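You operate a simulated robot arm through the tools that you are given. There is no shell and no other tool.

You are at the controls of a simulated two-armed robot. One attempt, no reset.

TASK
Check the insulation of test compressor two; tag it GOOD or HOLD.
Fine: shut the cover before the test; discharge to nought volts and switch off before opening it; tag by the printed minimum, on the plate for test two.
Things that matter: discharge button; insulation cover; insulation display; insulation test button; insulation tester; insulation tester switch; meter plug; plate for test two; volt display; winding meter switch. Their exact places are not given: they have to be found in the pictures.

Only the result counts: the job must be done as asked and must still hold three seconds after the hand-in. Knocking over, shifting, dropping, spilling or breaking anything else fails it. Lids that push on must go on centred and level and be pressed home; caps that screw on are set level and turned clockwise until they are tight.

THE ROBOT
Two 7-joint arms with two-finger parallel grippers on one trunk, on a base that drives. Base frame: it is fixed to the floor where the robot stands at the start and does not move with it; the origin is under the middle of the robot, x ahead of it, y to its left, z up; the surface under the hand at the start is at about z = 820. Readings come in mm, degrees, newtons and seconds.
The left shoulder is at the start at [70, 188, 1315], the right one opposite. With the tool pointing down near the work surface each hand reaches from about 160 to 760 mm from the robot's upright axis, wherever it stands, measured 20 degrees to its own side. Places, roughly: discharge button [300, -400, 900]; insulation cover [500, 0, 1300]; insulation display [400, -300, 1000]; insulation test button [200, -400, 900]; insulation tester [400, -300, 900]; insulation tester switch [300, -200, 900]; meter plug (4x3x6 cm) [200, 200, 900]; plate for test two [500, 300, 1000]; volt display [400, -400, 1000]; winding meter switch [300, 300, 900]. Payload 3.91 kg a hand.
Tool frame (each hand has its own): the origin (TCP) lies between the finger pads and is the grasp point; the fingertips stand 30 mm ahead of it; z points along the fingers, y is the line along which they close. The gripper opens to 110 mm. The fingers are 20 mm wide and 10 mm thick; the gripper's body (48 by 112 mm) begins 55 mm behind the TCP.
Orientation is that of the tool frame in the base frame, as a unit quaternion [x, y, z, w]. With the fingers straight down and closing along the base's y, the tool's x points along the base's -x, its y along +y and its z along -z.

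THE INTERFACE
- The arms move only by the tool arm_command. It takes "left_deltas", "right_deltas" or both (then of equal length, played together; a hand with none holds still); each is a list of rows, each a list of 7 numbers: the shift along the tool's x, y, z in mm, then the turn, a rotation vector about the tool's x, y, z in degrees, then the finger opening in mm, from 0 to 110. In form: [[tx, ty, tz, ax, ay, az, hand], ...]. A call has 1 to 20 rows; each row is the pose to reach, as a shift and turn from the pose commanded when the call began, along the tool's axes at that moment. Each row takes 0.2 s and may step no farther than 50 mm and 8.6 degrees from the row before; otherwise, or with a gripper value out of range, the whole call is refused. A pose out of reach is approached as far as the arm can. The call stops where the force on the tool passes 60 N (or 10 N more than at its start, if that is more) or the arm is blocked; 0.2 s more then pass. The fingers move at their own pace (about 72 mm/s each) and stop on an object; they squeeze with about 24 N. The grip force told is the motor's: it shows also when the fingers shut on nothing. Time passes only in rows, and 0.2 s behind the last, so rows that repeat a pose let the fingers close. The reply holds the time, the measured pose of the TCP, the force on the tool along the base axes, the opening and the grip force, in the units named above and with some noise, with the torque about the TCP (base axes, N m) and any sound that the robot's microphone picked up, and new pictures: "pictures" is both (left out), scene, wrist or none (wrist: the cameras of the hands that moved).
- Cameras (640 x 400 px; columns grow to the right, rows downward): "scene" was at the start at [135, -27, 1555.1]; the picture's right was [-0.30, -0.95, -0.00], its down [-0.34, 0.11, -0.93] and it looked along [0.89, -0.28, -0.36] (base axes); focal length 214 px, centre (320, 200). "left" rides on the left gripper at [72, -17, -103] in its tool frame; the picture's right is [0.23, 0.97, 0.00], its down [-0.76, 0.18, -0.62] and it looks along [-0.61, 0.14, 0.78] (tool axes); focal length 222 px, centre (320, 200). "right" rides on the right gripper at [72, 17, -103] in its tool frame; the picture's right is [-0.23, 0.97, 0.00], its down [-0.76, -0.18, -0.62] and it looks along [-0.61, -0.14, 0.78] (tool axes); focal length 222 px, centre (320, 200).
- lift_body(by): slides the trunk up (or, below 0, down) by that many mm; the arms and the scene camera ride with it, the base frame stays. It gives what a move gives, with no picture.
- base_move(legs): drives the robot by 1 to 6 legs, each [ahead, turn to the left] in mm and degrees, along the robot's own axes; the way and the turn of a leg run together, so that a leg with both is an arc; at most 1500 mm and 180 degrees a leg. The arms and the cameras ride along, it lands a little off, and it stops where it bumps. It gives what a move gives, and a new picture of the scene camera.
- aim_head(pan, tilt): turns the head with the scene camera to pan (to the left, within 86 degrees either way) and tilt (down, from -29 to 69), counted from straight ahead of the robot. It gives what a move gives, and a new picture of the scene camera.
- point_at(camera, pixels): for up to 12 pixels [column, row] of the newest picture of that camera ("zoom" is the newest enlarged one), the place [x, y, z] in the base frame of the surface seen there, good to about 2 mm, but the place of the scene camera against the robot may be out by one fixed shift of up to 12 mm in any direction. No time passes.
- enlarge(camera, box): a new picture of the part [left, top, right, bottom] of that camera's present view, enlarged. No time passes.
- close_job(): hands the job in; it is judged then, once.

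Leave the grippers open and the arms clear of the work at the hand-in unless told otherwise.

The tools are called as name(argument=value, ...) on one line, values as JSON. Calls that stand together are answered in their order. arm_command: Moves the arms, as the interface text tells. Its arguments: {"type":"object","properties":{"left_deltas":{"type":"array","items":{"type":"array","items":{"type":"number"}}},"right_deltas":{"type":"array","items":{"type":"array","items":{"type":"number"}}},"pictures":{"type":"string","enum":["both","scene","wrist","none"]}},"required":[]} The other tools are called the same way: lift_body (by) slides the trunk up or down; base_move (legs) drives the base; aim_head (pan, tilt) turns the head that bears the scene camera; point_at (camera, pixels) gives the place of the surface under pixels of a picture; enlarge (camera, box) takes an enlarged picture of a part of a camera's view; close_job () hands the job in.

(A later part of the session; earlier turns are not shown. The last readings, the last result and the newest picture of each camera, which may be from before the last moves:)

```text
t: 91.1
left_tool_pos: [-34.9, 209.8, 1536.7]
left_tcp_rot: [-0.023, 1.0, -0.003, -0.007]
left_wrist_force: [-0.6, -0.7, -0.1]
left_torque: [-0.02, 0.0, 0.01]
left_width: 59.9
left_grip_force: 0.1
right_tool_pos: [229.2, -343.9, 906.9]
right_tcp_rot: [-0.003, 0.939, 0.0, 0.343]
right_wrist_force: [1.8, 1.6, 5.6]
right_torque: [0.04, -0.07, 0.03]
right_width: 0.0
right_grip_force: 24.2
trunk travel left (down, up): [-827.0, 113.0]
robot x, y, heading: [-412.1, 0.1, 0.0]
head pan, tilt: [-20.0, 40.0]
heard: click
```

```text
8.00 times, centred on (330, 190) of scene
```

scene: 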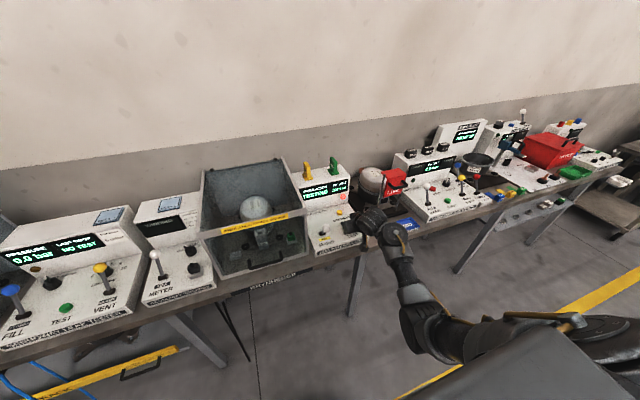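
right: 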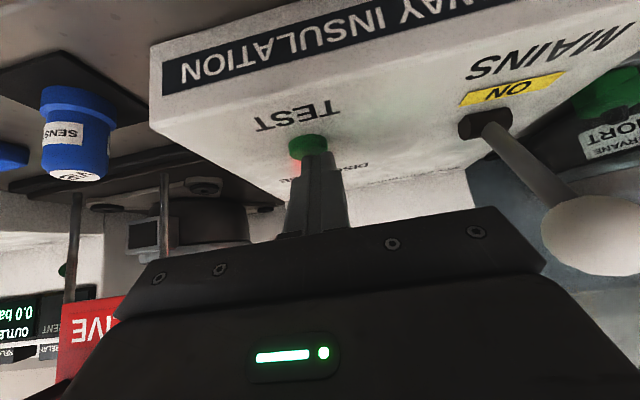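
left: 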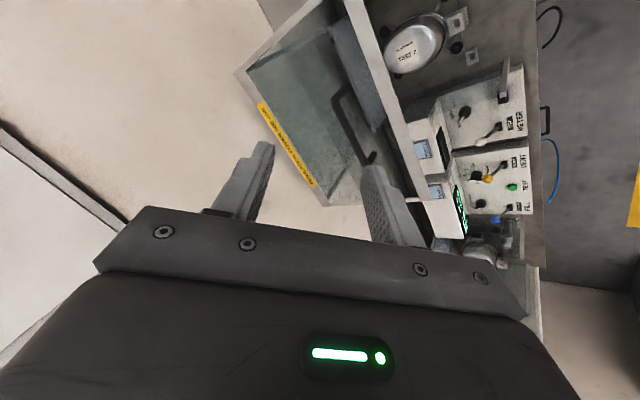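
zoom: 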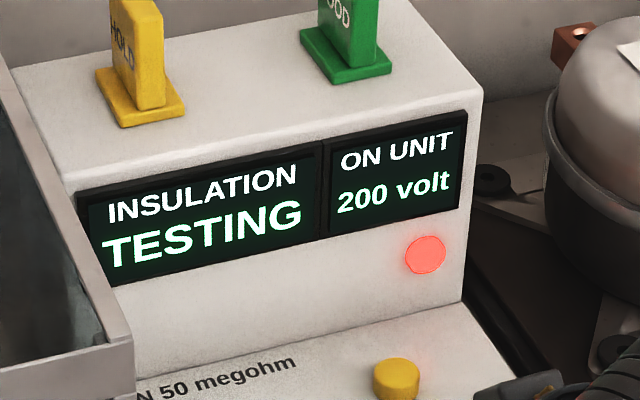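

I heard a click; the display shows TESTING with 200 volt. I hold for 2 s and look again.

arm_command(right_deltas=[[0, 0, 0, 0, 0, 0, 0], [0, 0, 0, 0, 0, 0, 0], [0, 0, 0, 0, 0, 0, 0], [0, 0, 0, 0, 0, 0, 0], [0, 0, 0, 0, 0, 0, 0], [0, 0, 0, 0, 0, 0, 0], [0, 0, 0, 0, 0, 0, 0], [0, 0, 0, 0, 0, 0, 0], [0, 0, 0, 0, 0, 0, 0], [0, 0, 0, 0, 0, 0, 0]], pictures="none")

enlarge(camera="scene", box=[290, 165, 370, 215])

```text
t: 93.3
left_tool_pos: [-35.1, 210.3, 1535.0]
left_tcp_rot: [-0.023, 1.0, -0.003, -0.007]
left_wrist_force: [-0.4, -0.6, 0.6]
left_torque: [-0.01, -0.01, -0.02]
left_width: 60.0
left_grip_force: 0.0
right_tool_pos: [227.9, -345.7, 906.4]
right_tcp_rot: [-0.004, 0.939, 0.001, 0.343]
right_wrist_force: [2.9, 1.1, 7.5]
right_torque: [-0.01, -0.21, 0.01]
right_width: 0.1
right_grip_force: 23.8
trunk travel left (down, up): [-827.0, 113.0]
robot x, y, heading: [-415.7, -2.2, 0.1]
head pan, tilt: [-20.0, 40.0]
```

```text
8.00 times, centred on (330, 190) of scene
```

zoom: 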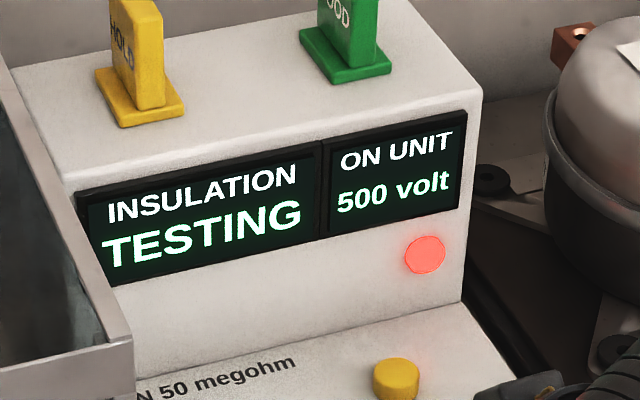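

It has reached 500 volt and still shows TESTING. I keep waiting.

arm_command(right_deltas=[[0, 0, 0, 0, 0, 0, 0], [0, 0, 0, 0, 0, 0, 0], [0, 0, 0, 0, 0, 0, 0], [0, 0, 0, 0, 0, 0, 0], [0, 0, 0, 0, 0, 0, 0], [0, 0, 0, 0, 0, 0, 0], [0, 0, 0, 0, 0, 0, 0], [0, 0, 0, 0, 0, 0, 0], [0, 0, 0, 0, 0, 0, 0], [0, 0, 0, 0, 0, 0, 0]], pictures="none")

enlarge(camera="scene", box=[290, 165, 370, 215])

```text
t: 95.5
left_tool_pos: [-34.5, 210.5, 1535.4]
left_tcp_rot: [-0.023, 1.0, -0.003, -0.007]
left_wrist_force: [0.5, 0.1, -0.6]
left_torque: [-0.01, 0.03, -0.04]
left_width: 59.9
left_grip_force: 0.0
right_tool_pos: [228.7, -345.3, 906.1]
right_tcp_rot: [-0.003, 0.939, 0.001, 0.343]
right_wrist_force: [2.2, 0.8, 7.8]
right_torque: [0.0, -0.14, 0.02]
right_width: 0.0
right_grip_force: 24.0
trunk travel left (down, up): [-827.0, 113.0]
robot x, y, heading: [-415.2, 0.8, 0.0]
head pan, tilt: [-20.0, 40.0]
```

```text
8.00 times, centred on (330, 190) of scene
```

zoom: 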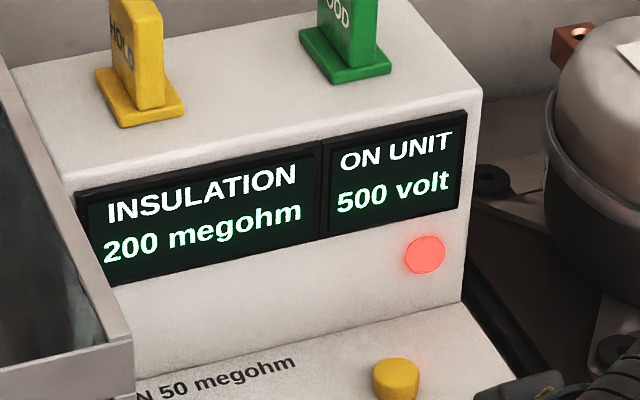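

The result is 200 megohm at 500 volt, well above the printed minimum of 50, so the tag is GOOD. Before going on, I'll check the small side label on the compressor.

enlarge(camera="scene", box=[235, 185, 305, 265])

enlarge(camera="scene", box=[262, 215, 290, 235])

```text
5.00 times, centred on (270, 225) of scene
```

zoom: 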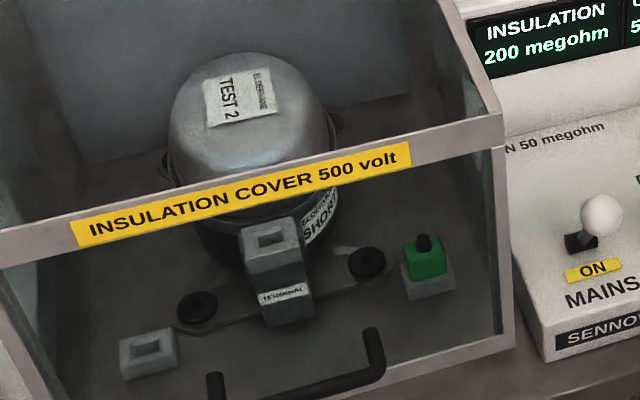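

```text
16.00 times, centred on (276, 225) of scene
```

zoom: 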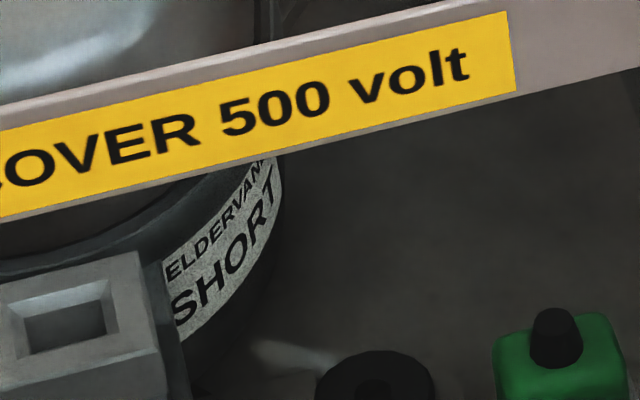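

The label only carries the maker's name and "SHORT". The display confirmed 500 V on the unit, so the reading stands. Now I lift off TEST, move 100 mm forward and press the yellow DISCHARGE button near [341, -348, 881].

arm_command(right_deltas=[[-13, 0, -15, 0, 0, 0, 0], [-25.7, 0, -30.6, 0, 0, 0, 0], [-51, 0, -9, 0, 0, 0, 0], [-77, 0, 12, 0, 0, 0, 0], [-102.1, 0, 33.5, 0, 0, 0, 0], [-102.1, 0, 33.5, 0, 0, 0, 0]])

enlarge(camera="scene", box=[290, 165, 370, 215])

```text
t: 96.9
left_tool_pos: [-35.3, 208.5, 1535.0]
left_tcp_rot: [-0.022, 1.0, -0.002, -0.007]
left_wrist_force: [-0.8, 0.0, -0.5]
left_torque: [0.01, -0.04, 0.02]
left_width: 60.1
left_grip_force: 0.0
right_tool_pos: [329.6, -347.3, 945.2]
right_tcp_rot: [-0.002, 0.94, 0.0, 0.342]
right_wrist_force: [-0.2, -0.2, 0.2]
right_torque: [-0.01, -0.04, -0.02]
right_width: 0.2
right_grip_force: 24.0
trunk travel left (down, up): [-827.0, 113.0]
robot x, y, heading: [-414.9, 0.9, 0.2]
head pan, tilt: [-20.0, 40.0]
```

scene: 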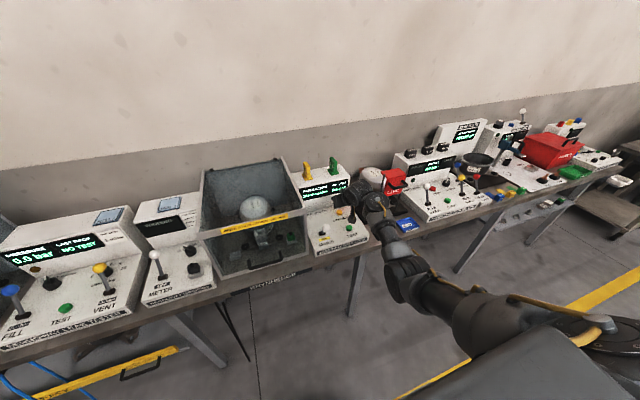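
right: 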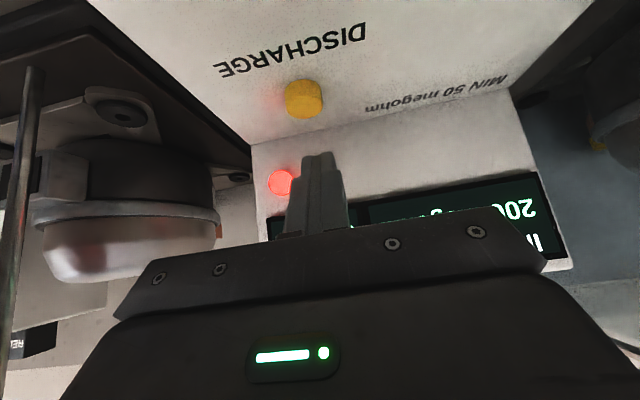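

```text
8.00 times, centred on (330, 190) of scene
```

zoom: 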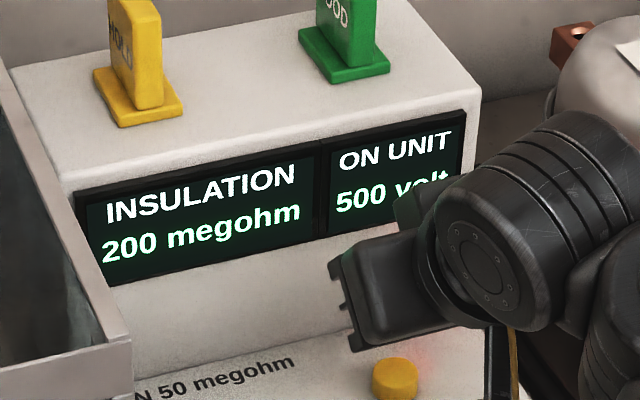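

The reading holds at 200 megohm with 500 V still on the unit. I measure the yellow button at (303,98).

point_at(camera="right", pixels=[[303, 92], [303, 98], [303, 105], [303, 113], [290, 100], [317, 98]])

```text
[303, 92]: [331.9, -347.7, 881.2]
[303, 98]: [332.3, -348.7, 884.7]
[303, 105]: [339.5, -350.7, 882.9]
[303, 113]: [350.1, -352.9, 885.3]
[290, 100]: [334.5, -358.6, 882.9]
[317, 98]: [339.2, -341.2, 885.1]
```

It's centred right under the fingertip, with its top at z≈884. I press it down and hold.

arm_command(right_deltas=[[9.6, 0, 11.5, 0, 0, 0, 0], [16, 0, 19, 0, 0, 0, 0], [21, 0, 25, 0, 0, 0, 0], [24, 0, 29, 0, 0, 0, 0], [26.5, 0, 31.6, 0, 0, 0, 0], [26.5, 0, 31.6, 0, 0, 0, 0], [26.5, 0, 31.6, 0, 0, 0, 0], [26.5, 0, 31.6, 0, 0, 0, 0], [26.5, 0, 31.6, 0, 0, 0, 0], [26.5, 0, 31.6, 0, 0, 0, 0]], pictures="scene")

enlarge(camera="scene", box=[290, 165, 370, 215])

```text
t: 99.1
left_tool_pos: [-34.6, 209.3, 1535.8]
left_tcp_rot: [-0.024, 1.0, -0.002, -0.007]
left_wrist_force: [-0.6, -0.2, 0.7]
left_torque: [0.01, -0.01, 0.02]
left_width: 60.3
left_grip_force: 0.1
right_tool_pos: [329.1, -345.3, 905.4]
right_tcp_rot: [-0.003, 0.939, 0.0, 0.343]
right_wrist_force: [3.0, -0.7, 9.2]
right_torque: [-0.08, -0.2, 0.0]
right_width: 0.1
right_grip_force: 24.1
trunk travel left (down, up): [-827.0, 113.0]
robot x, y, heading: [-413.0, -1.9, 0.1]
head pan, tilt: [-20.0, 40.0]
heard: click
```

scene: 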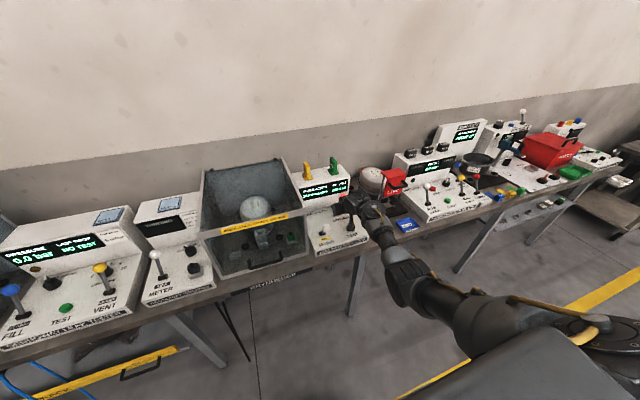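

```text
8.00 times, centred on (330, 190) of scene
```

zoom: 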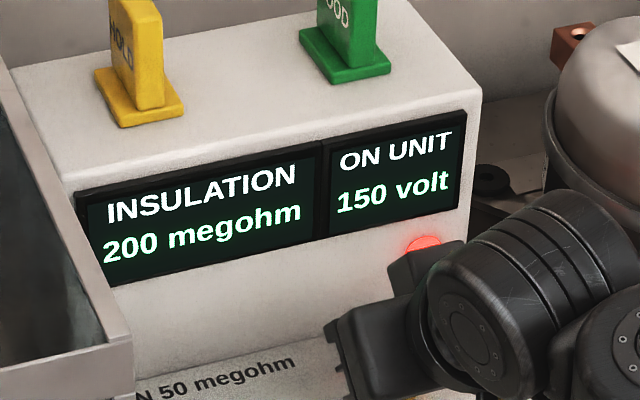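

The voltage is falling; it's at 150 volt. I keep holding the button down.

arm_command(right_deltas=[[0, 0, 0, 0, 0, 0, 0], [0, 0, 0, 0, 0, 0, 0], [0, 0, 0, 0, 0, 0, 0], [0, 0, 0, 0, 0, 0, 0], [0, 0, 0, 0, 0, 0, 0], [0, 0, 0, 0, 0, 0, 0], [0, 0, 0, 0, 0, 0, 0], [0, 0, 0, 0, 0, 0, 0], [0, 0, 0, 0, 0, 0, 0], [0, 0, 0, 0, 0, 0, 0]], pictures="none")

enlarge(camera="scene", box=[290, 165, 370, 215])

```text
t: 101.3
left_tool_pos: [-35.0, 209.2, 1534.8]
left_tcp_rot: [-0.022, 1.0, -0.002, -0.007]
left_wrist_force: [0.0, 0.1, 0.4]
left_torque: [0.01, 0.02, 0.0]
left_width: 60.2
left_grip_force: 0.1
right_tool_pos: [329.9, -345.5, 905.8]
right_tcp_rot: [-0.003, 0.939, 0.001, 0.343]
right_wrist_force: [2.7, 0.1, 9.5]
right_torque: [-0.02, -0.21, 0.0]
right_width: 0.1
right_grip_force: 23.4
trunk travel left (down, up): [-827.0, 113.0]
robot x, y, heading: [-412.1, -1.8, 0.0]
head pan, tilt: [-20.0, 40.0]
```

```text
8.00 times, centred on (330, 190) of scene
```

zoom: 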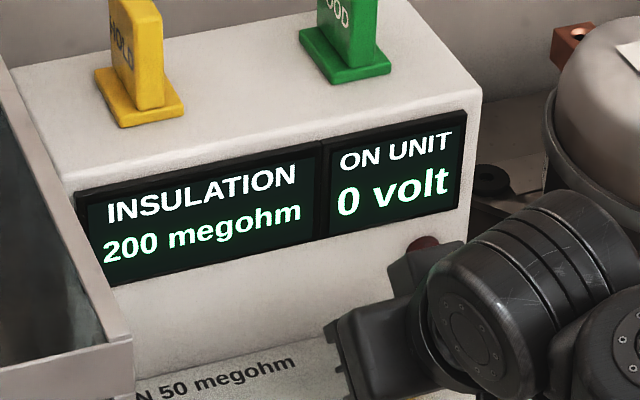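

It reads 0 volt and the lamp is off. I release the button, lift away and go back to the pre-grasp point for the lever, checking that the voltage stays at 0.

arm_command(right_deltas=[[-14, 0, -17, 0, 0, 0, 0], [-28.9, 0, -34.5, 0, 0, 0, 0], [-6, 1, -68, 0, -4, 0, 0], [18, 3, -101, 0, -8, 0, 0], [41, 5, -134, 0, -12, 0, 20], [65, 6, -167, 0, -16, 0, 40], [88, 7, -199, 0, -20, 0, 60], [87, 40, -201, 0, -20, 0, 60], [85, 75, -203, 0, -20, 0, 60], [83.6, 111, -204.7, 0, -20, 0, 60], [83.6, 111, -204.7, 0, -20, 0, 60]])

enlarge(camera="scene", box=[290, 165, 370, 215])

```text
t: 103.7
left_tool_pos: [-33.0, 209.1, 1534.5]
left_tcp_rot: [-0.021, 1.0, -0.002, -0.008]
left_wrist_force: [0.3, -0.9, -0.3]
left_torque: [0.02, -0.01, 0.04]
left_width: 60.0
left_grip_force: 0.1
right_tool_pos: [134.2, -235.8, 1006.6]
right_tcp_rot: [-0.003, 0.866, 0.001, 0.5]
right_wrist_force: [0.0, 0.1, 0.5]
right_torque: [0.03, 0.06, 0.0]
right_width: 59.8
right_grip_force: 0.1
trunk travel left (down, up): [-827.0, 113.0]
robot x, y, heading: [-408.5, -1.8, -0.1]
head pan, tilt: [-20.0, 40.0]
```

scene: 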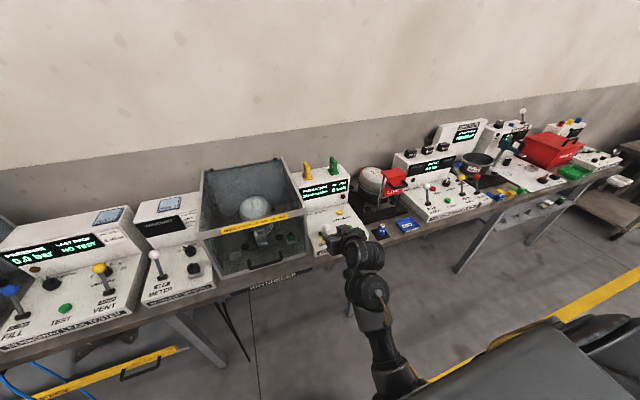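
right: 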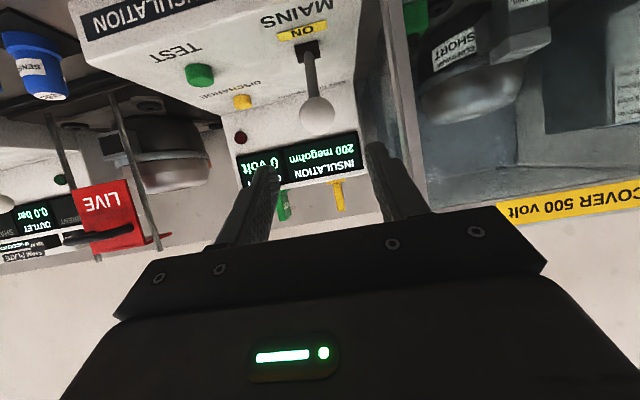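

```text
8.00 times, centred on (330, 190) of scene
```

zoom: 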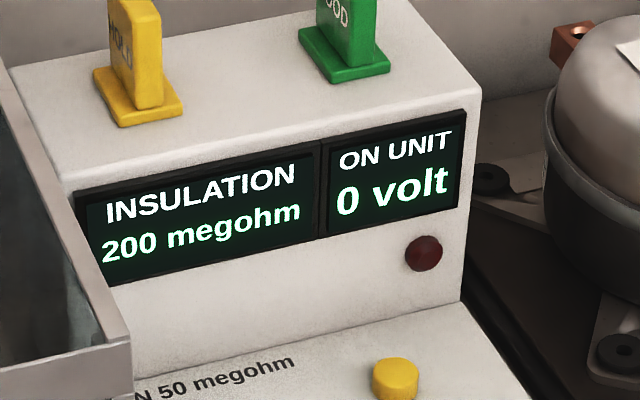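

It stays at 0 volt. I re-grip the lever ball and push it back to OFF along the same arc.

arm_command(right_deltas=[[3, 0, 30, 0, 0, 0, 60], [7, 0, 60, 0, 0, 0, 60], [10, 0, 90, 0, 0, 0, 60], [10, 0, 90, 0, 0, 0, 18], [10, 0, 90, 0, 0, 0, 18], [10, 0, 90, 0, 0, 0, 18], [1, 0, 96, 0, 0, 0, 18], [-7.7, 0, 104, 0, 0, 0, 18], [-15.5, 0, 113, 0, 0, 0, 18], [-22.3, 0, 123, 0, 0, 0, 18], [-27.5, 0, 134, 0, 0, 0, 18], [-31.5, 0, 145, 0, 0, 0, 18], [-33.8, 0, 157, 0, 0, 0, 18], [-34.4, 0, 169, 0, 0, 0, 18], [-34.4, 0, 169, 0, 0, 0, 18]])

enlarge(camera="scene", box=[290, 165, 370, 260])

```text
t: 106.9
left_tool_pos: [-36.5, 209.5, 1536.4]
left_tcp_rot: [-0.022, 1.0, -0.002, -0.006]
left_wrist_force: [1.1, -0.2, -0.1]
left_torque: [-0.03, 0.02, -0.02]
left_width: 59.9
left_grip_force: 0.0
right_tool_pos: [295.9, -236.2, 955.5]
right_tcp_rot: [-0.002, 0.864, 0.001, 0.504]
right_wrist_force: [-1.0, -6.5, 15.8]
right_torque: [-0.02, 0.83, -0.12]
right_width: 30.6
right_grip_force: 44.6
trunk travel left (down, up): [-827.0, 113.0]
robot x, y, heading: [-413.1, -2.7, 0.1]
head pan, tilt: [-20.0, 40.0]
```

scene: 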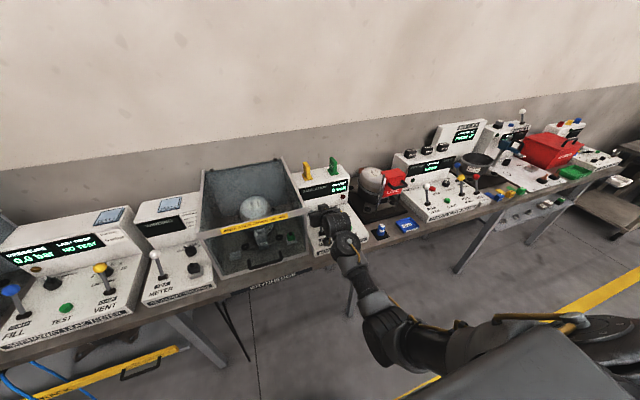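
right: 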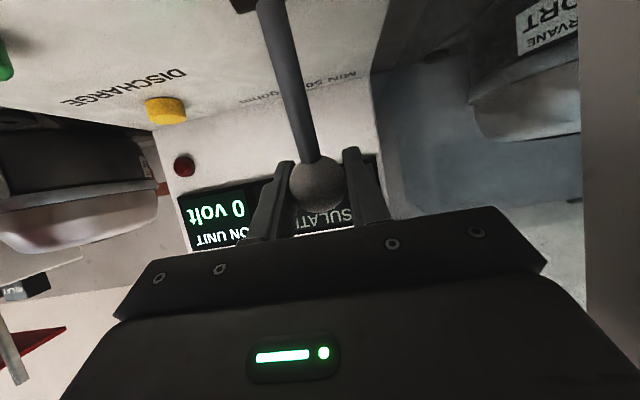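

```text
4.21 times, centred on (330, 212) of scene
```

zoom: 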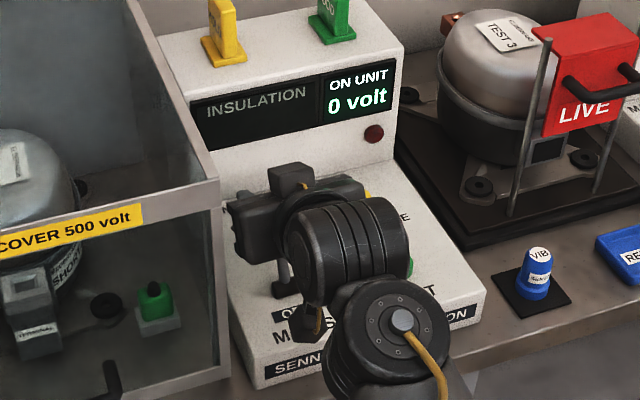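

The label reads OFF, the insulation display is dark, and it shows 0 volt. I release the ball and retreat.

arm_command(right_deltas=[[0, 0, 0, 0, 0, 0, 60], [0, 0, 0, 0, 0, 0, 60], [0, 0, -35, 0, 0, 0, 60], [0, 0, -70, 0, 0, 0, 60], [-20, 0, -110, 0, 0, 0, 60], [-50, 0, -150, 0, 0, 0, 60], [-50, 0, -150, 0, 0, 0, 60]])

enlarge(camera="scene", box=[290, 155, 370, 260])

```text
t: 108.5
left_tool_pos: [-34.8, 208.4, 1536.0]
left_tcp_rot: [-0.022, 1.0, -0.002, -0.008]
left_wrist_force: [-0.3, 0.1, -0.2]
left_torque: [0.03, 0.02, 0.0]
left_width: 59.9
left_grip_force: 0.1
right_tool_pos: [192.2, -234.9, 1071.5]
right_tcp_rot: [-0.003, 0.866, 0.002, 0.5]
right_wrist_force: [0.1, -0.1, 0.0]
right_torque: [-0.03, -0.02, -0.01]
right_width: 60.0
right_grip_force: 0.0
trunk travel left (down, up): [-827.0, 113.0]
robot x, y, heading: [-414.2, -1.0, 0.2]
head pan, tilt: [-20.0, 40.0]
```

scene: 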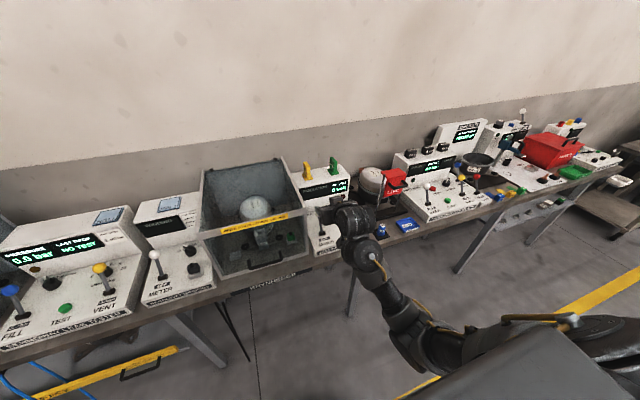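
right: 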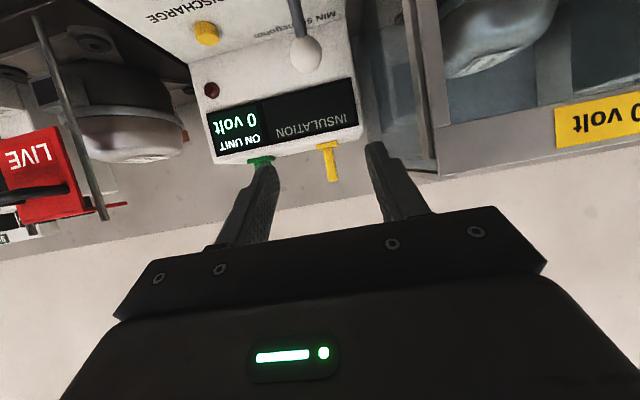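

```text
3.81 times, centred on (330, 208) of scene
```

zoom: 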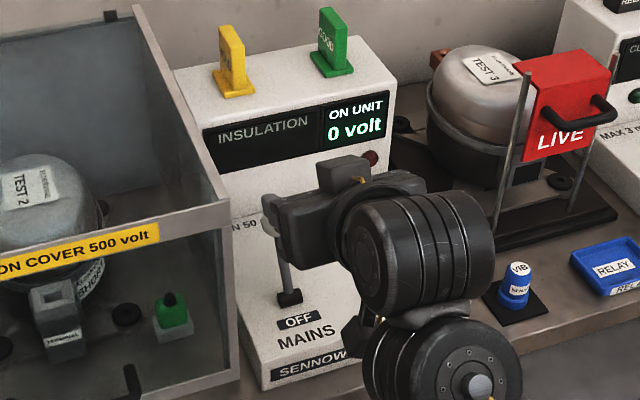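

The tester is OFF at 0 volt. Next is the GOOD tag. I move the hand up and right, in front of it.

arm_command(right_deltas=[[-24, -29, 12, 0, 0, 0, 60], [-47, -58, 24, 0, 0, 0, 60], [-71, -88, 35, 0, 0, 0, 60], [-94.7, -117, 47, 0, 0, 0, 60], [-94.7, -117, 47, 0, 0, 0, 60]])

```text
t: 109.7
left_tool_pos: [-33.0, 208.8, 1535.2]
left_tcp_rot: [-0.022, 1.0, -0.002, -0.008]
left_wrist_force: [0.2, 0.0, 0.3]
left_torque: [0.01, 0.03, -0.03]
left_width: 60.2
left_grip_force: 0.2
right_tool_pos: [275.0, -349.7, 1131.6]
right_tcp_rot: [-0.003, 0.866, 0.001, 0.501]
right_wrist_force: [-0.6, -0.4, -0.2]
right_torque: [-0.02, 0.01, 0.03]
right_width: 60.0
right_grip_force: 0.0
trunk travel left (down, up): [-827.0, 113.0]
robot x, y, heading: [-414.0, 3.9, -0.1]
head pan, tilt: [-20.0, 40.0]
```

scene: 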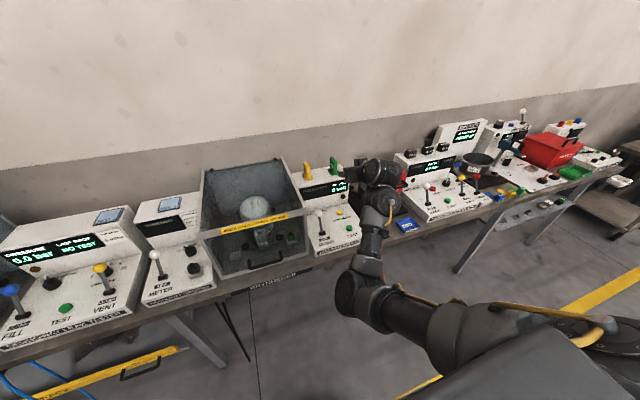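
right: 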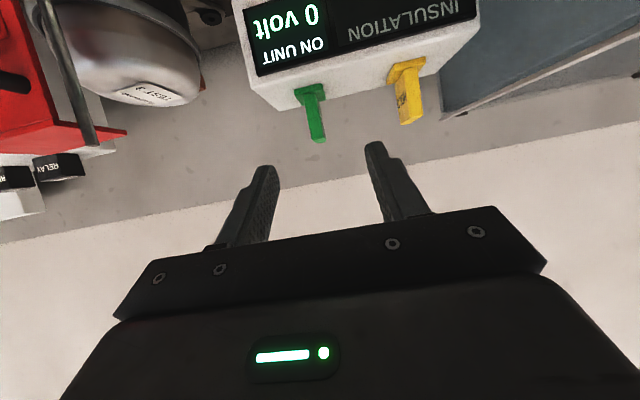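

The GOOD tag shows at about (314,115). I enlarge it and measure.

enlarge(camera="right", box=[270, 60, 370, 160])

point_at(camera="right", pixels=[[300, 90], [325, 88], [311, 100], [315, 120], [319, 138], [323, 125], [306, 105], [318, 141], [322, 139], [280, 104]])

enlarge(camera="scene", box=[295, 150, 345, 185])

```text
4.00 times, centred on (320, 110) of right
```

zoom: 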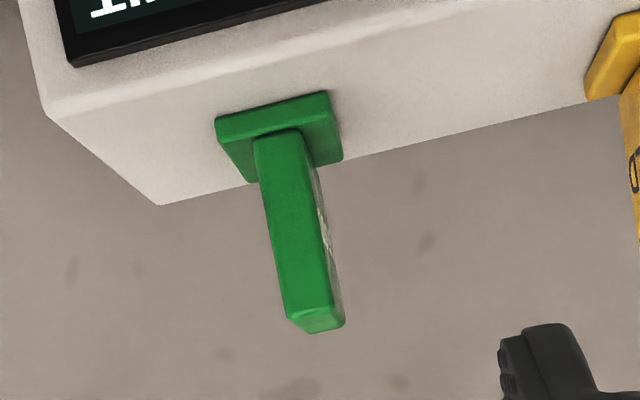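

```text
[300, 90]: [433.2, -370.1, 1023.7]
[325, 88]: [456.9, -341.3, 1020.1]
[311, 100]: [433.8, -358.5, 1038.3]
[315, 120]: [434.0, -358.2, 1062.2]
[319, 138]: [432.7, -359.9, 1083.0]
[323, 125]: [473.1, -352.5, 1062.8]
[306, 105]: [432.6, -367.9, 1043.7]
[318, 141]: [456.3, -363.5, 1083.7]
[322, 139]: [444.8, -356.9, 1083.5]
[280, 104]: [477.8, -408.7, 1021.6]
```

```text
11.43 times, centred on (320, 168) of scene
```

zoom: 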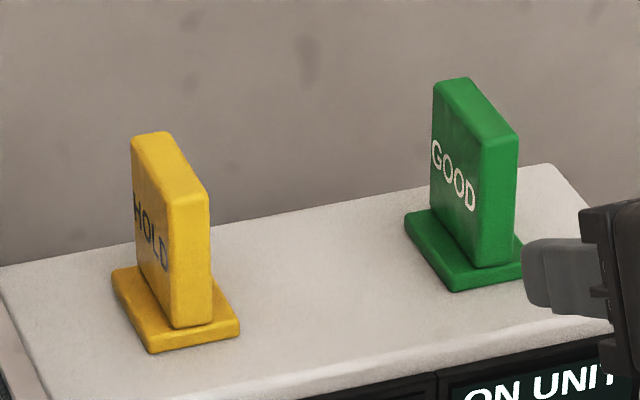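

The tag's upright plate is about 13 mm thick (y≈-366..-353), spans x≈433–473, and tops out at z≈1084 on a small base. It's a bit far, so I pull the hand back 60 mm along its fingers and then drive forward 130 mm.

arm_command(right_deltas=[[0, -5, -30, 0, 0, 0, 40], [0, -10, -60, 0, 0, 0, 40], [0, -10, -60, 0, 0, 0, 40]], pictures="none")

base_move(legs=[[130, 0]])

arm_command(right_deltas=[[0, 0, 0, 0, 0, 0, 40], [0, 0, 0, 0, 0, 0, 40], [0, 0, 0, 0, 0, 0, 40]], pictures="wrist")

```text
t: 110.5
left_tool_pos: [-33.6, 208.0, 1534.4]
left_tcp_rot: [-0.022, 1.0, -0.002, -0.008]
left_wrist_force: [0.1, -0.3, -0.3]
left_torque: [0.02, -0.01, 0.0]
left_width: 60.0
left_grip_force: 0.0
right_tool_pos: [226.1, -361.3, 1160.1]
right_tcp_rot: [-0.003, 0.866, 0.001, 0.5]
right_wrist_force: [0.1, -0.3, 0.1]
right_torque: [0.01, 0.03, -0.01]
right_width: 40.1
right_grip_force: 0.1
trunk travel left (down, up): [-827.0, 113.0]
robot x, y, heading: [-412.2, -2.8, 0.1]
head pan, tilt: [-20.0, 40.0]
```

```text
t: 111.8
left_tool_pos: [90.5, 208.3, 1536.9]
left_tcp_rot: [-0.021, 1.0, -0.002, -0.007]
left_wrist_force: [-0.1, -0.2, -0.8]
left_torque: [-0.01, 0.0, -0.03]
left_width: 60.1
left_grip_force: 0.0
right_tool_pos: [348.8, -362.3, 1161.1]
right_tcp_rot: [-0.003, 0.865, 0.001, 0.501]
right_wrist_force: [0.9, 0.4, -0.3]
right_torque: [-0.03, 0.01, 0.0]
right_width: 40.0
right_grip_force: 0.2
trunk travel left (down, up): [-827.0, 113.0]
robot x, y, heading: [-289.2, 0.8, -0.0]
head pan, tilt: [-20.0, 40.0]
```

scene: 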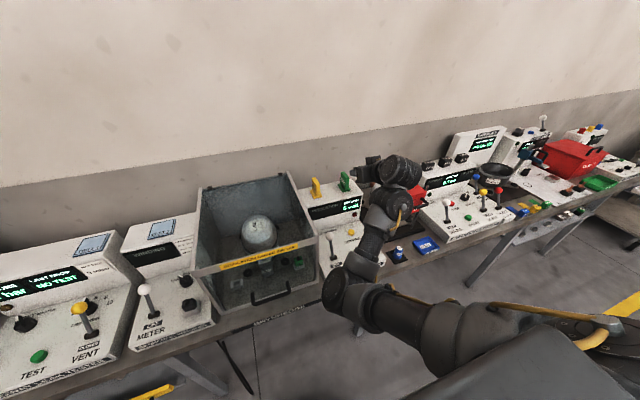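

```text
t: 112.6
left_tool_pos: [93.8, 208.7, 1534.1]
left_tcp_rot: [-0.021, 1.0, -0.002, -0.008]
left_wrist_force: [0.0, 0.0, 0.8]
left_torque: [-0.01, -0.01, 0.01]
left_width: 59.8
left_grip_force: 0.0
right_tool_pos: [350.1, -362.2, 1160.1]
right_tcp_rot: [-0.002, 0.866, 0.001, 0.5]
right_wrist_force: [0.2, -0.1, -0.1]
right_torque: [0.0, 0.01, 0.0]
right_width: 40.0
right_grip_force: 0.0
trunk travel left (down, up): [-827.0, 113.0]
robot x, y, heading: [-288.2, -2.2, -0.1]
head pan, tilt: [-20.0, 40.0]
```

right: 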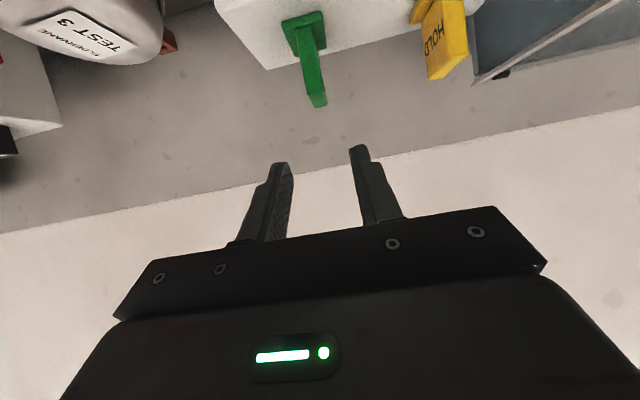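

I check the tag's position once more from this view.

point_at(camera="right", pixels=[[303, 45], [308, 60], [313, 80], [317, 98], [322, 50], [325, 80], [321, 104], [295, 40], [288, 25], [325, 20]])

enlarge(camera="right", box=[260, 0, 360, 120])

```text
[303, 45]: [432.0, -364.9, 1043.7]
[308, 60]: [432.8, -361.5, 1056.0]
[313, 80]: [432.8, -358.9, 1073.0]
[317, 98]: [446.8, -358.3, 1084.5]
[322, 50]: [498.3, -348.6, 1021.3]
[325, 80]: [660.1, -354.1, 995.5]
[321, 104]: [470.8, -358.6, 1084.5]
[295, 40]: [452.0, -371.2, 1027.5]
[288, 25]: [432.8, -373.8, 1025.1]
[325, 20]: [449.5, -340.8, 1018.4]
```

```text
3.33 times, centred on (310, 60) of right
```

zoom: 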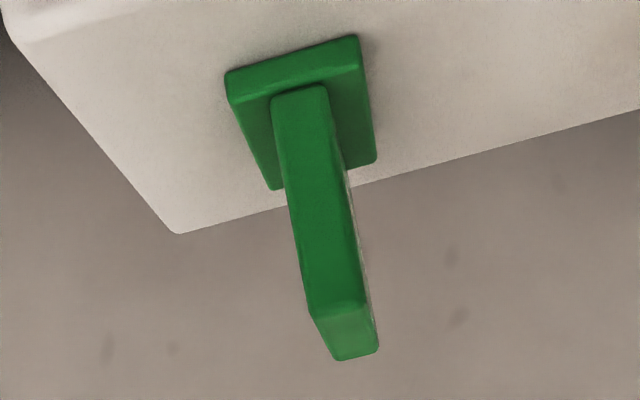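

The plate's centre is near y=-359, as assumed. I approach and grip it.

arm_command(right_deltas=[[19, 1, 16, 0, 0, 0, 40], [37, 2, 32, 0, 0, 0, 40], [37, 2.5, 65, 0, 0, 0, 40], [37, 2.5, 98, 0, 0, 0, 40], [37, 2.5, 118, 0, 0, 0, 40], [37, 2.5, 132, 0, 0, 0, 40], [37, 2.5, 132, 0, 0, 0, 40], [37, 2.5, 132, 0, 0, 0, 0], [37, 2.5, 132, 0, 0, 0, 0], [37, 2.5, 132, 0, 0, 0, 0]])

```text
t: 114.8
left_tool_pos: [92.0, 208.6, 1535.3]
left_tcp_rot: [-0.022, 1.0, -0.001, -0.007]
left_wrist_force: [0.9, 0.0, -0.2]
left_torque: [-0.02, 0.0, -0.01]
left_width: 59.9
left_grip_force: 0.1
right_tool_pos: [446.2, -361.1, 1062.1]
right_tcp_rot: [-0.002, 0.866, 0.001, 0.5]
right_wrist_force: [-0.4, 0.5, -0.7]
right_torque: [-0.02, -0.02, -0.04]
right_width: 15.5
right_grip_force: 24.3
trunk travel left (down, up): [-827.0, 113.0]
robot x, y, heading: [-287.3, -2.3, -0.2]
head pan, tilt: [-20.0, 40.0]
```

scene: 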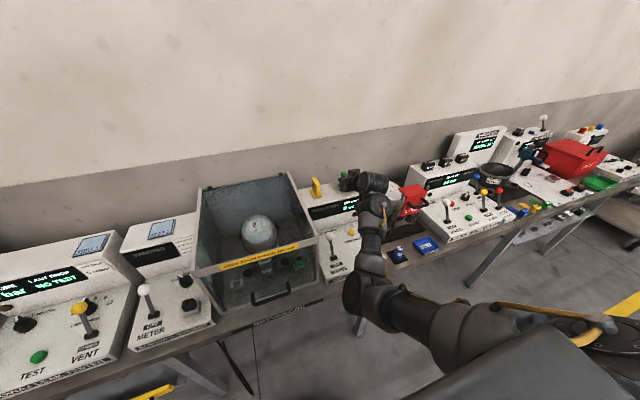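
right: 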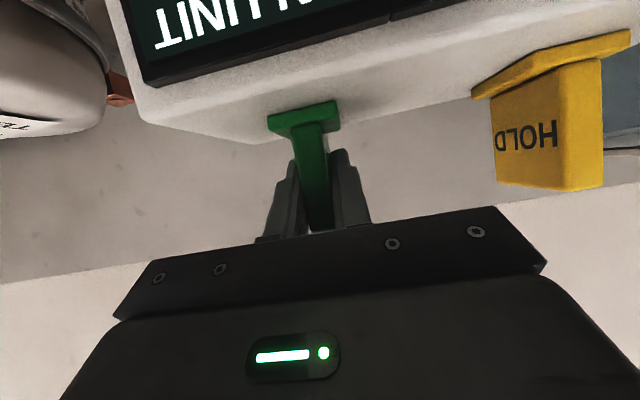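

I've gripped the tag (15.5 mm). I lift straight up.

arm_command(right_deltas=[[-9, 0, -5, 0, 0, 0, 0], [-26, 0, -15, 0, 0, 0, 0], [-52, 0, -30, 0, 0, 0, 0], [-78, 0, -45, 0, 0, 0, 0], [-104, 0, -60, 0, 0, 0, 0], [-104, 0, -60, 0, 0, 0, 0]])

```text
t: 116.2
left_tool_pos: [93.9, 208.6, 1536.0]
left_tcp_rot: [-0.021, 1.0, -0.001, -0.007]
left_wrist_force: [0.3, 0.0, 0.6]
left_torque: [0.02, -0.03, -0.02]
left_width: 59.7
left_grip_force: 0.1
right_tool_pos: [448.7, -362.0, 1179.8]
right_tcp_rot: [-0.002, 0.866, 0.001, 0.501]
right_wrist_force: [0.5, 0.0, -0.7]
right_torque: [0.0, 0.03, 0.0]
right_width: 15.8
right_grip_force: 24.5
trunk travel left (down, up): [-827.0, 113.0]
robot x, y, heading: [-286.1, -0.1, -0.0]
head pan, tilt: [-20.0, 40.0]
```

scene: 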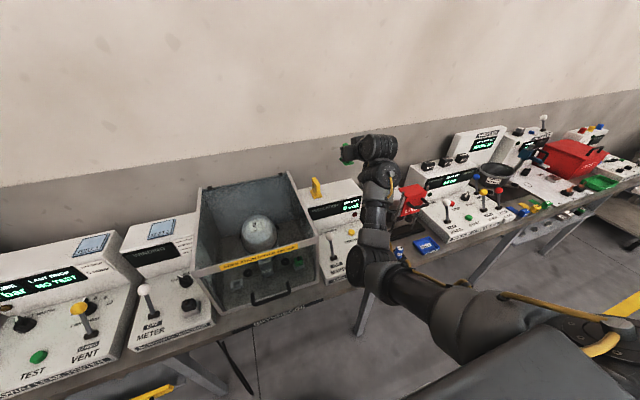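
right: 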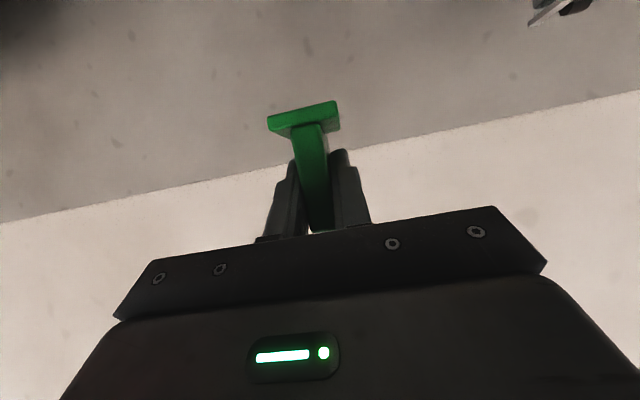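

The tag is held well. I'll look left to check the floor space before shifting the robot toward the plate.

aim_head(pan=75, tilt=35)

aim_head(pan=25, tilt=50)

```text
t: 117.9
left_tool_pos: [92.6, 207.0, 1536.0]
left_tcp_rot: [-0.021, 1.0, -0.002, -0.008]
left_wrist_force: [-0.5, -0.8, 0.4]
left_torque: [0.02, 0.0, -0.02]
left_width: 59.9
left_grip_force: 0.1
right_tool_pos: [448.7, -361.7, 1179.3]
right_tcp_rot: [-0.001, 0.866, 0.0, 0.5]
right_wrist_force: [-0.8, -0.4, -0.5]
right_torque: [-0.01, 0.02, 0.0]
right_width: 15.7
right_grip_force: 24.5
trunk travel left (down, up): [-827.0, 113.0]
robot x, y, heading: [-290.6, -0.4, 0.2]
head pan, tilt: [75.0, 35.0]
```

scene: 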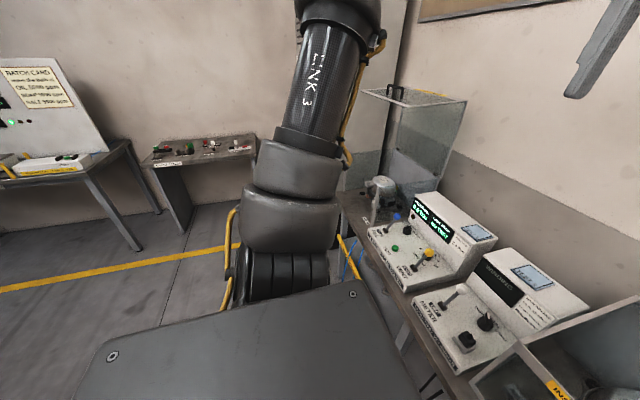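

```text
t: 119.1
left_tool_pos: [92.2, 208.8, 1536.2]
left_tcp_rot: [-0.021, 1.0, -0.003, -0.008]
left_wrist_force: [0.1, -0.6, 0.3]
left_torque: [0.01, 0.01, -0.05]
left_width: 59.8
left_grip_force: 0.1
right_tool_pos: [448.8, -360.7, 1179.9]
right_tcp_rot: [-0.002, 0.866, 0.001, 0.501]
right_wrist_force: [0.5, 0.0, -0.7]
right_torque: [-0.02, 0.01, -0.01]
right_width: 15.7
right_grip_force: 23.7
trunk travel left (down, up): [-827.0, 113.0]
robot x, y, heading: [-291.0, -0.3, -0.2]
head pan, tilt: [25.0, 50.0]
```

scene: 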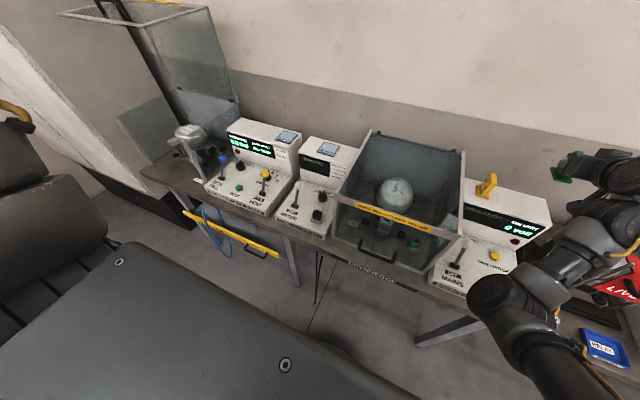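

The floor is clear. The simplest way is to raise the trunk so everything passes well above the lid, then turn the robot left in place so the right arm faces the TEST 2 plate.

lift_body(by=110)

base_move(legs=[[-60, 0], [0, 40]])

```text
t: 120.5
left_tool_pos: [91.8, 208.4, 1645.2]
left_tcp_rot: [-0.022, 1.0, -0.002, -0.008]
left_wrist_force: [0.4, -0.5, -0.5]
left_torque: [0.02, -0.04, -0.02]
left_width: 60.1
left_grip_force: 0.0
right_tool_pos: [448.1, -361.6, 1289.7]
right_tcp_rot: [-0.002, 0.866, 0.001, 0.5]
right_wrist_force: [0.7, -0.4, 0.2]
right_torque: [0.0, -0.03, 0.03]
right_width: 15.7
right_grip_force: 24.2
trunk travel left (down, up): [-937.0, 3.0]
robot x, y, heading: [-286.9, -5.3, -0.2]
head pan, tilt: [25.0, 50.0]
```

```text
t: 123.3
left_tool_pos: [-184.1, 400.5, 1646.0]
left_tcp_rot: [-0.353, 0.936, -0.005, -0.006]
left_wrist_force: [-0.1, 0.4, -0.4]
left_torque: [-0.02, 0.02, 0.0]
left_width: 60.0
left_grip_force: 0.1
right_tool_pos: [451.4, 182.4, 1288.7]
right_tcp_rot: [-0.289, 0.816, 0.167, 0.471]
right_wrist_force: [0.1, 0.9, 0.0]
right_torque: [0.03, 0.0, -0.01]
right_width: 15.7
right_grip_force: 24.3
trunk travel left (down, up): [-937.0, 3.0]
robot x, y, heading: [-350.0, 3.9, 38.6]
head pan, tilt: [25.0, 50.0]
```

scene: 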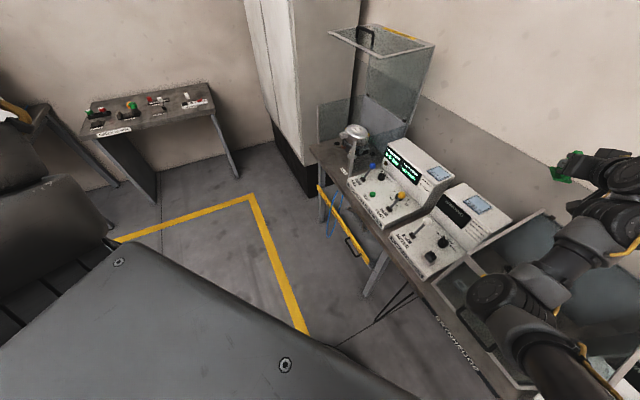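

The hand is now near the plate side at [451, 182, 1289]. I want the robot itself nearer the plate so the forearm doesn't cross the lid. First I check where the yellow rack under the bench protrudes.

point_at(camera="scene", pixels=[[322, 195], [345, 228], [368, 262], [352, 250], [340, 265], [300, 330], [478, 204], [452, 180], [430, 250], [520, 330]])

```text
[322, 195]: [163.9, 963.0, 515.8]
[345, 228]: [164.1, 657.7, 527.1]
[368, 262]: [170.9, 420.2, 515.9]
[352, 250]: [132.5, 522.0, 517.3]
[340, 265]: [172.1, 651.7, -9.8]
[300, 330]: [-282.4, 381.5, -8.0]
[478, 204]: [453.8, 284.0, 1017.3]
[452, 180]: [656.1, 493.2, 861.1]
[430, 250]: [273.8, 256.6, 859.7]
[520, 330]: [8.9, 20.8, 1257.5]
```

The plate is at about [454, 284, 1017] by the scene camera, and the rack is at x≥132, z≈517. I pull the hand back 200 mm, then drive 240 mm along the present heading and turn back right to about 20°.

arm_command(right_deltas=[[20, 0, -34.6, 0, 0, 0, 0], [40, 0, -69.3, 0, 0, 0, 0], [60, 0, -104, 0, 0, 0, 0], [80, 0, -138.6, 0, 0, 0, 0], [100, 0, -173, 0, 0, 0, 0], [100, 0, -173, 0, 0, 0, 0]], pictures="none")

base_move(legs=[[240, 0], [0, -19]])

aim_head(pan=0, tilt=45)

```text
t: 124.7
left_tool_pos: [-184.0, 403.0, 1645.6]
left_tcp_rot: [-0.352, 0.936, -0.004, -0.007]
left_wrist_force: [-0.7, 0.5, -0.5]
left_torque: [0.0, -0.02, -0.01]
left_width: 60.0
left_grip_force: 0.1
right_tool_pos: [298.5, 53.7, 1293.6]
right_tcp_rot: [-0.288, 0.814, 0.163, 0.477]
right_wrist_force: [-0.5, 0.2, -0.4]
right_torque: [0.02, -0.01, -0.01]
right_width: 15.5
right_grip_force: 23.8
trunk travel left (down, up): [-937.0, 3.0]
robot x, y, heading: [-346.5, -3.6, 38.8]
head pan, tilt: [25.0, 50.0]
```

```text
t: 127.5
left_tool_pos: [124.0, 472.0, 1645.0]
left_tcp_rot: [-0.188, 0.982, -0.004, -0.007]
left_wrist_force: [0.8, 0.6, -0.5]
left_torque: [-0.03, 0.01, 0.02]
left_width: 60.0
left_grip_force: 0.1
right_tool_pos: [461.6, -19.5, 1288.9]
right_tcp_rot: [-0.147, 0.853, 0.076, 0.495]
right_wrist_force: [0.5, -0.6, -0.3]
right_torque: [-0.04, 0.03, -0.02]
right_width: 15.6
right_grip_force: 23.8
trunk travel left (down, up): [-937.0, 3.0]
robot x, y, heading: [-168.1, 147.2, 19.1]
head pan, tilt: [25.0, 50.0]
```

scene: 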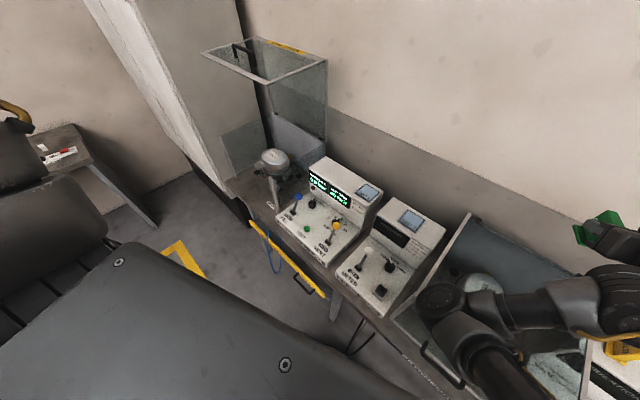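

```text
t: 128.4
left_tool_pos: [123.9, 469.3, 1646.7]
left_tcp_rot: [-0.188, 0.982, -0.003, -0.006]
left_wrist_force: [-0.7, -0.2, 0.0]
left_torque: [-0.03, -0.01, 0.03]
left_width: 60.0
left_grip_force: 0.0
right_tool_pos: [462.3, -22.9, 1290.4]
right_tcp_rot: [-0.146, 0.854, 0.076, 0.494]
right_wrist_force: [-0.2, 0.0, -0.8]
right_torque: [0.0, 0.01, 0.01]
right_width: 15.5
right_grip_force: 24.5
trunk travel left (down, up): [-937.0, 3.0]
robot x, y, heading: [-164.5, 147.3, 19.4]
head pan, tilt: [0.0, 45.0]
```

scene: 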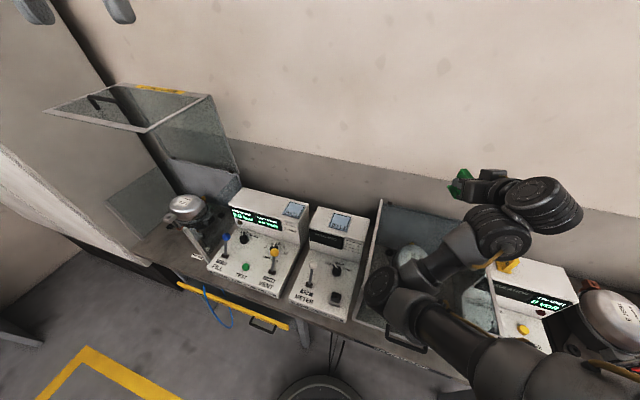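

Now I move the hand left over the plate to about [452, 282, 1220], turning the tag square to the bench on the way.

arm_command(right_deltas=[[2, 36, 14, 0, 0, 0, 0], [4, 73, 28, 2.8, 0, 1.6, 0], [6, 109, 43, 5.6, 0, 3.2, 0], [7, 145, 57, 8.4, 0, 4.8, 0], [9, 182, 72, 11.2, 0, 6.5, 0], [11, 218, 86, 14, 0, 8.1, 0], [13, 255, 100, 16.8, 0, 9.7, 0], [14.7, 291, 114.6, 16.8, 0, 9.7, 0], [14.7, 291, 114.6, 16.8, 0, 9.7, 0]])

```text
t: 130.4
left_tool_pos: [126.5, 464.8, 1646.7]
left_tcp_rot: [-0.187, 0.982, -0.001, -0.007]
left_wrist_force: [0.0, 0.5, -0.1]
left_torque: [-0.05, -0.07, -0.04]
left_width: 60.1
left_grip_force: 0.0
right_tool_pos: [454.8, 277.9, 1216.8]
right_tcp_rot: [0.001, 0.865, -0.006, 0.501]
right_wrist_force: [-1.1, 0.5, -0.4]
right_torque: [0.0, -0.04, -0.03]
right_width: 15.4
right_grip_force: 23.2
trunk travel left (down, up): [-937.0, 3.0]
robot x, y, heading: [-165.6, 148.4, 19.0]
head pan, tilt: [0.0, 45.0]
```

scene: 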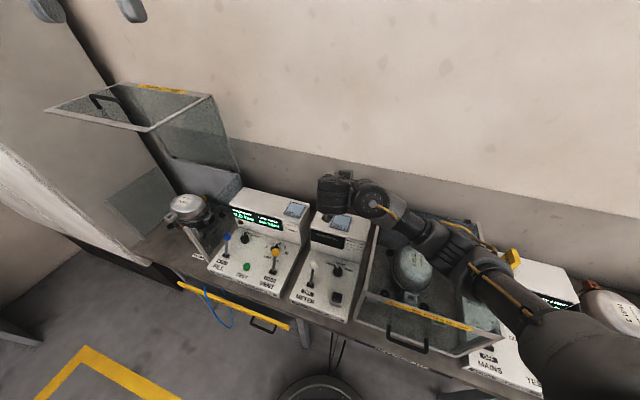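
right: 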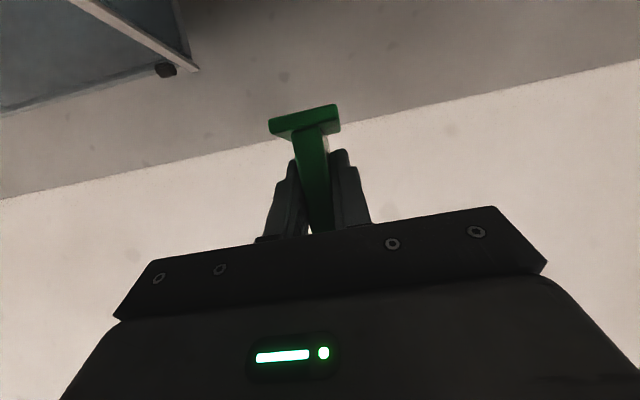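

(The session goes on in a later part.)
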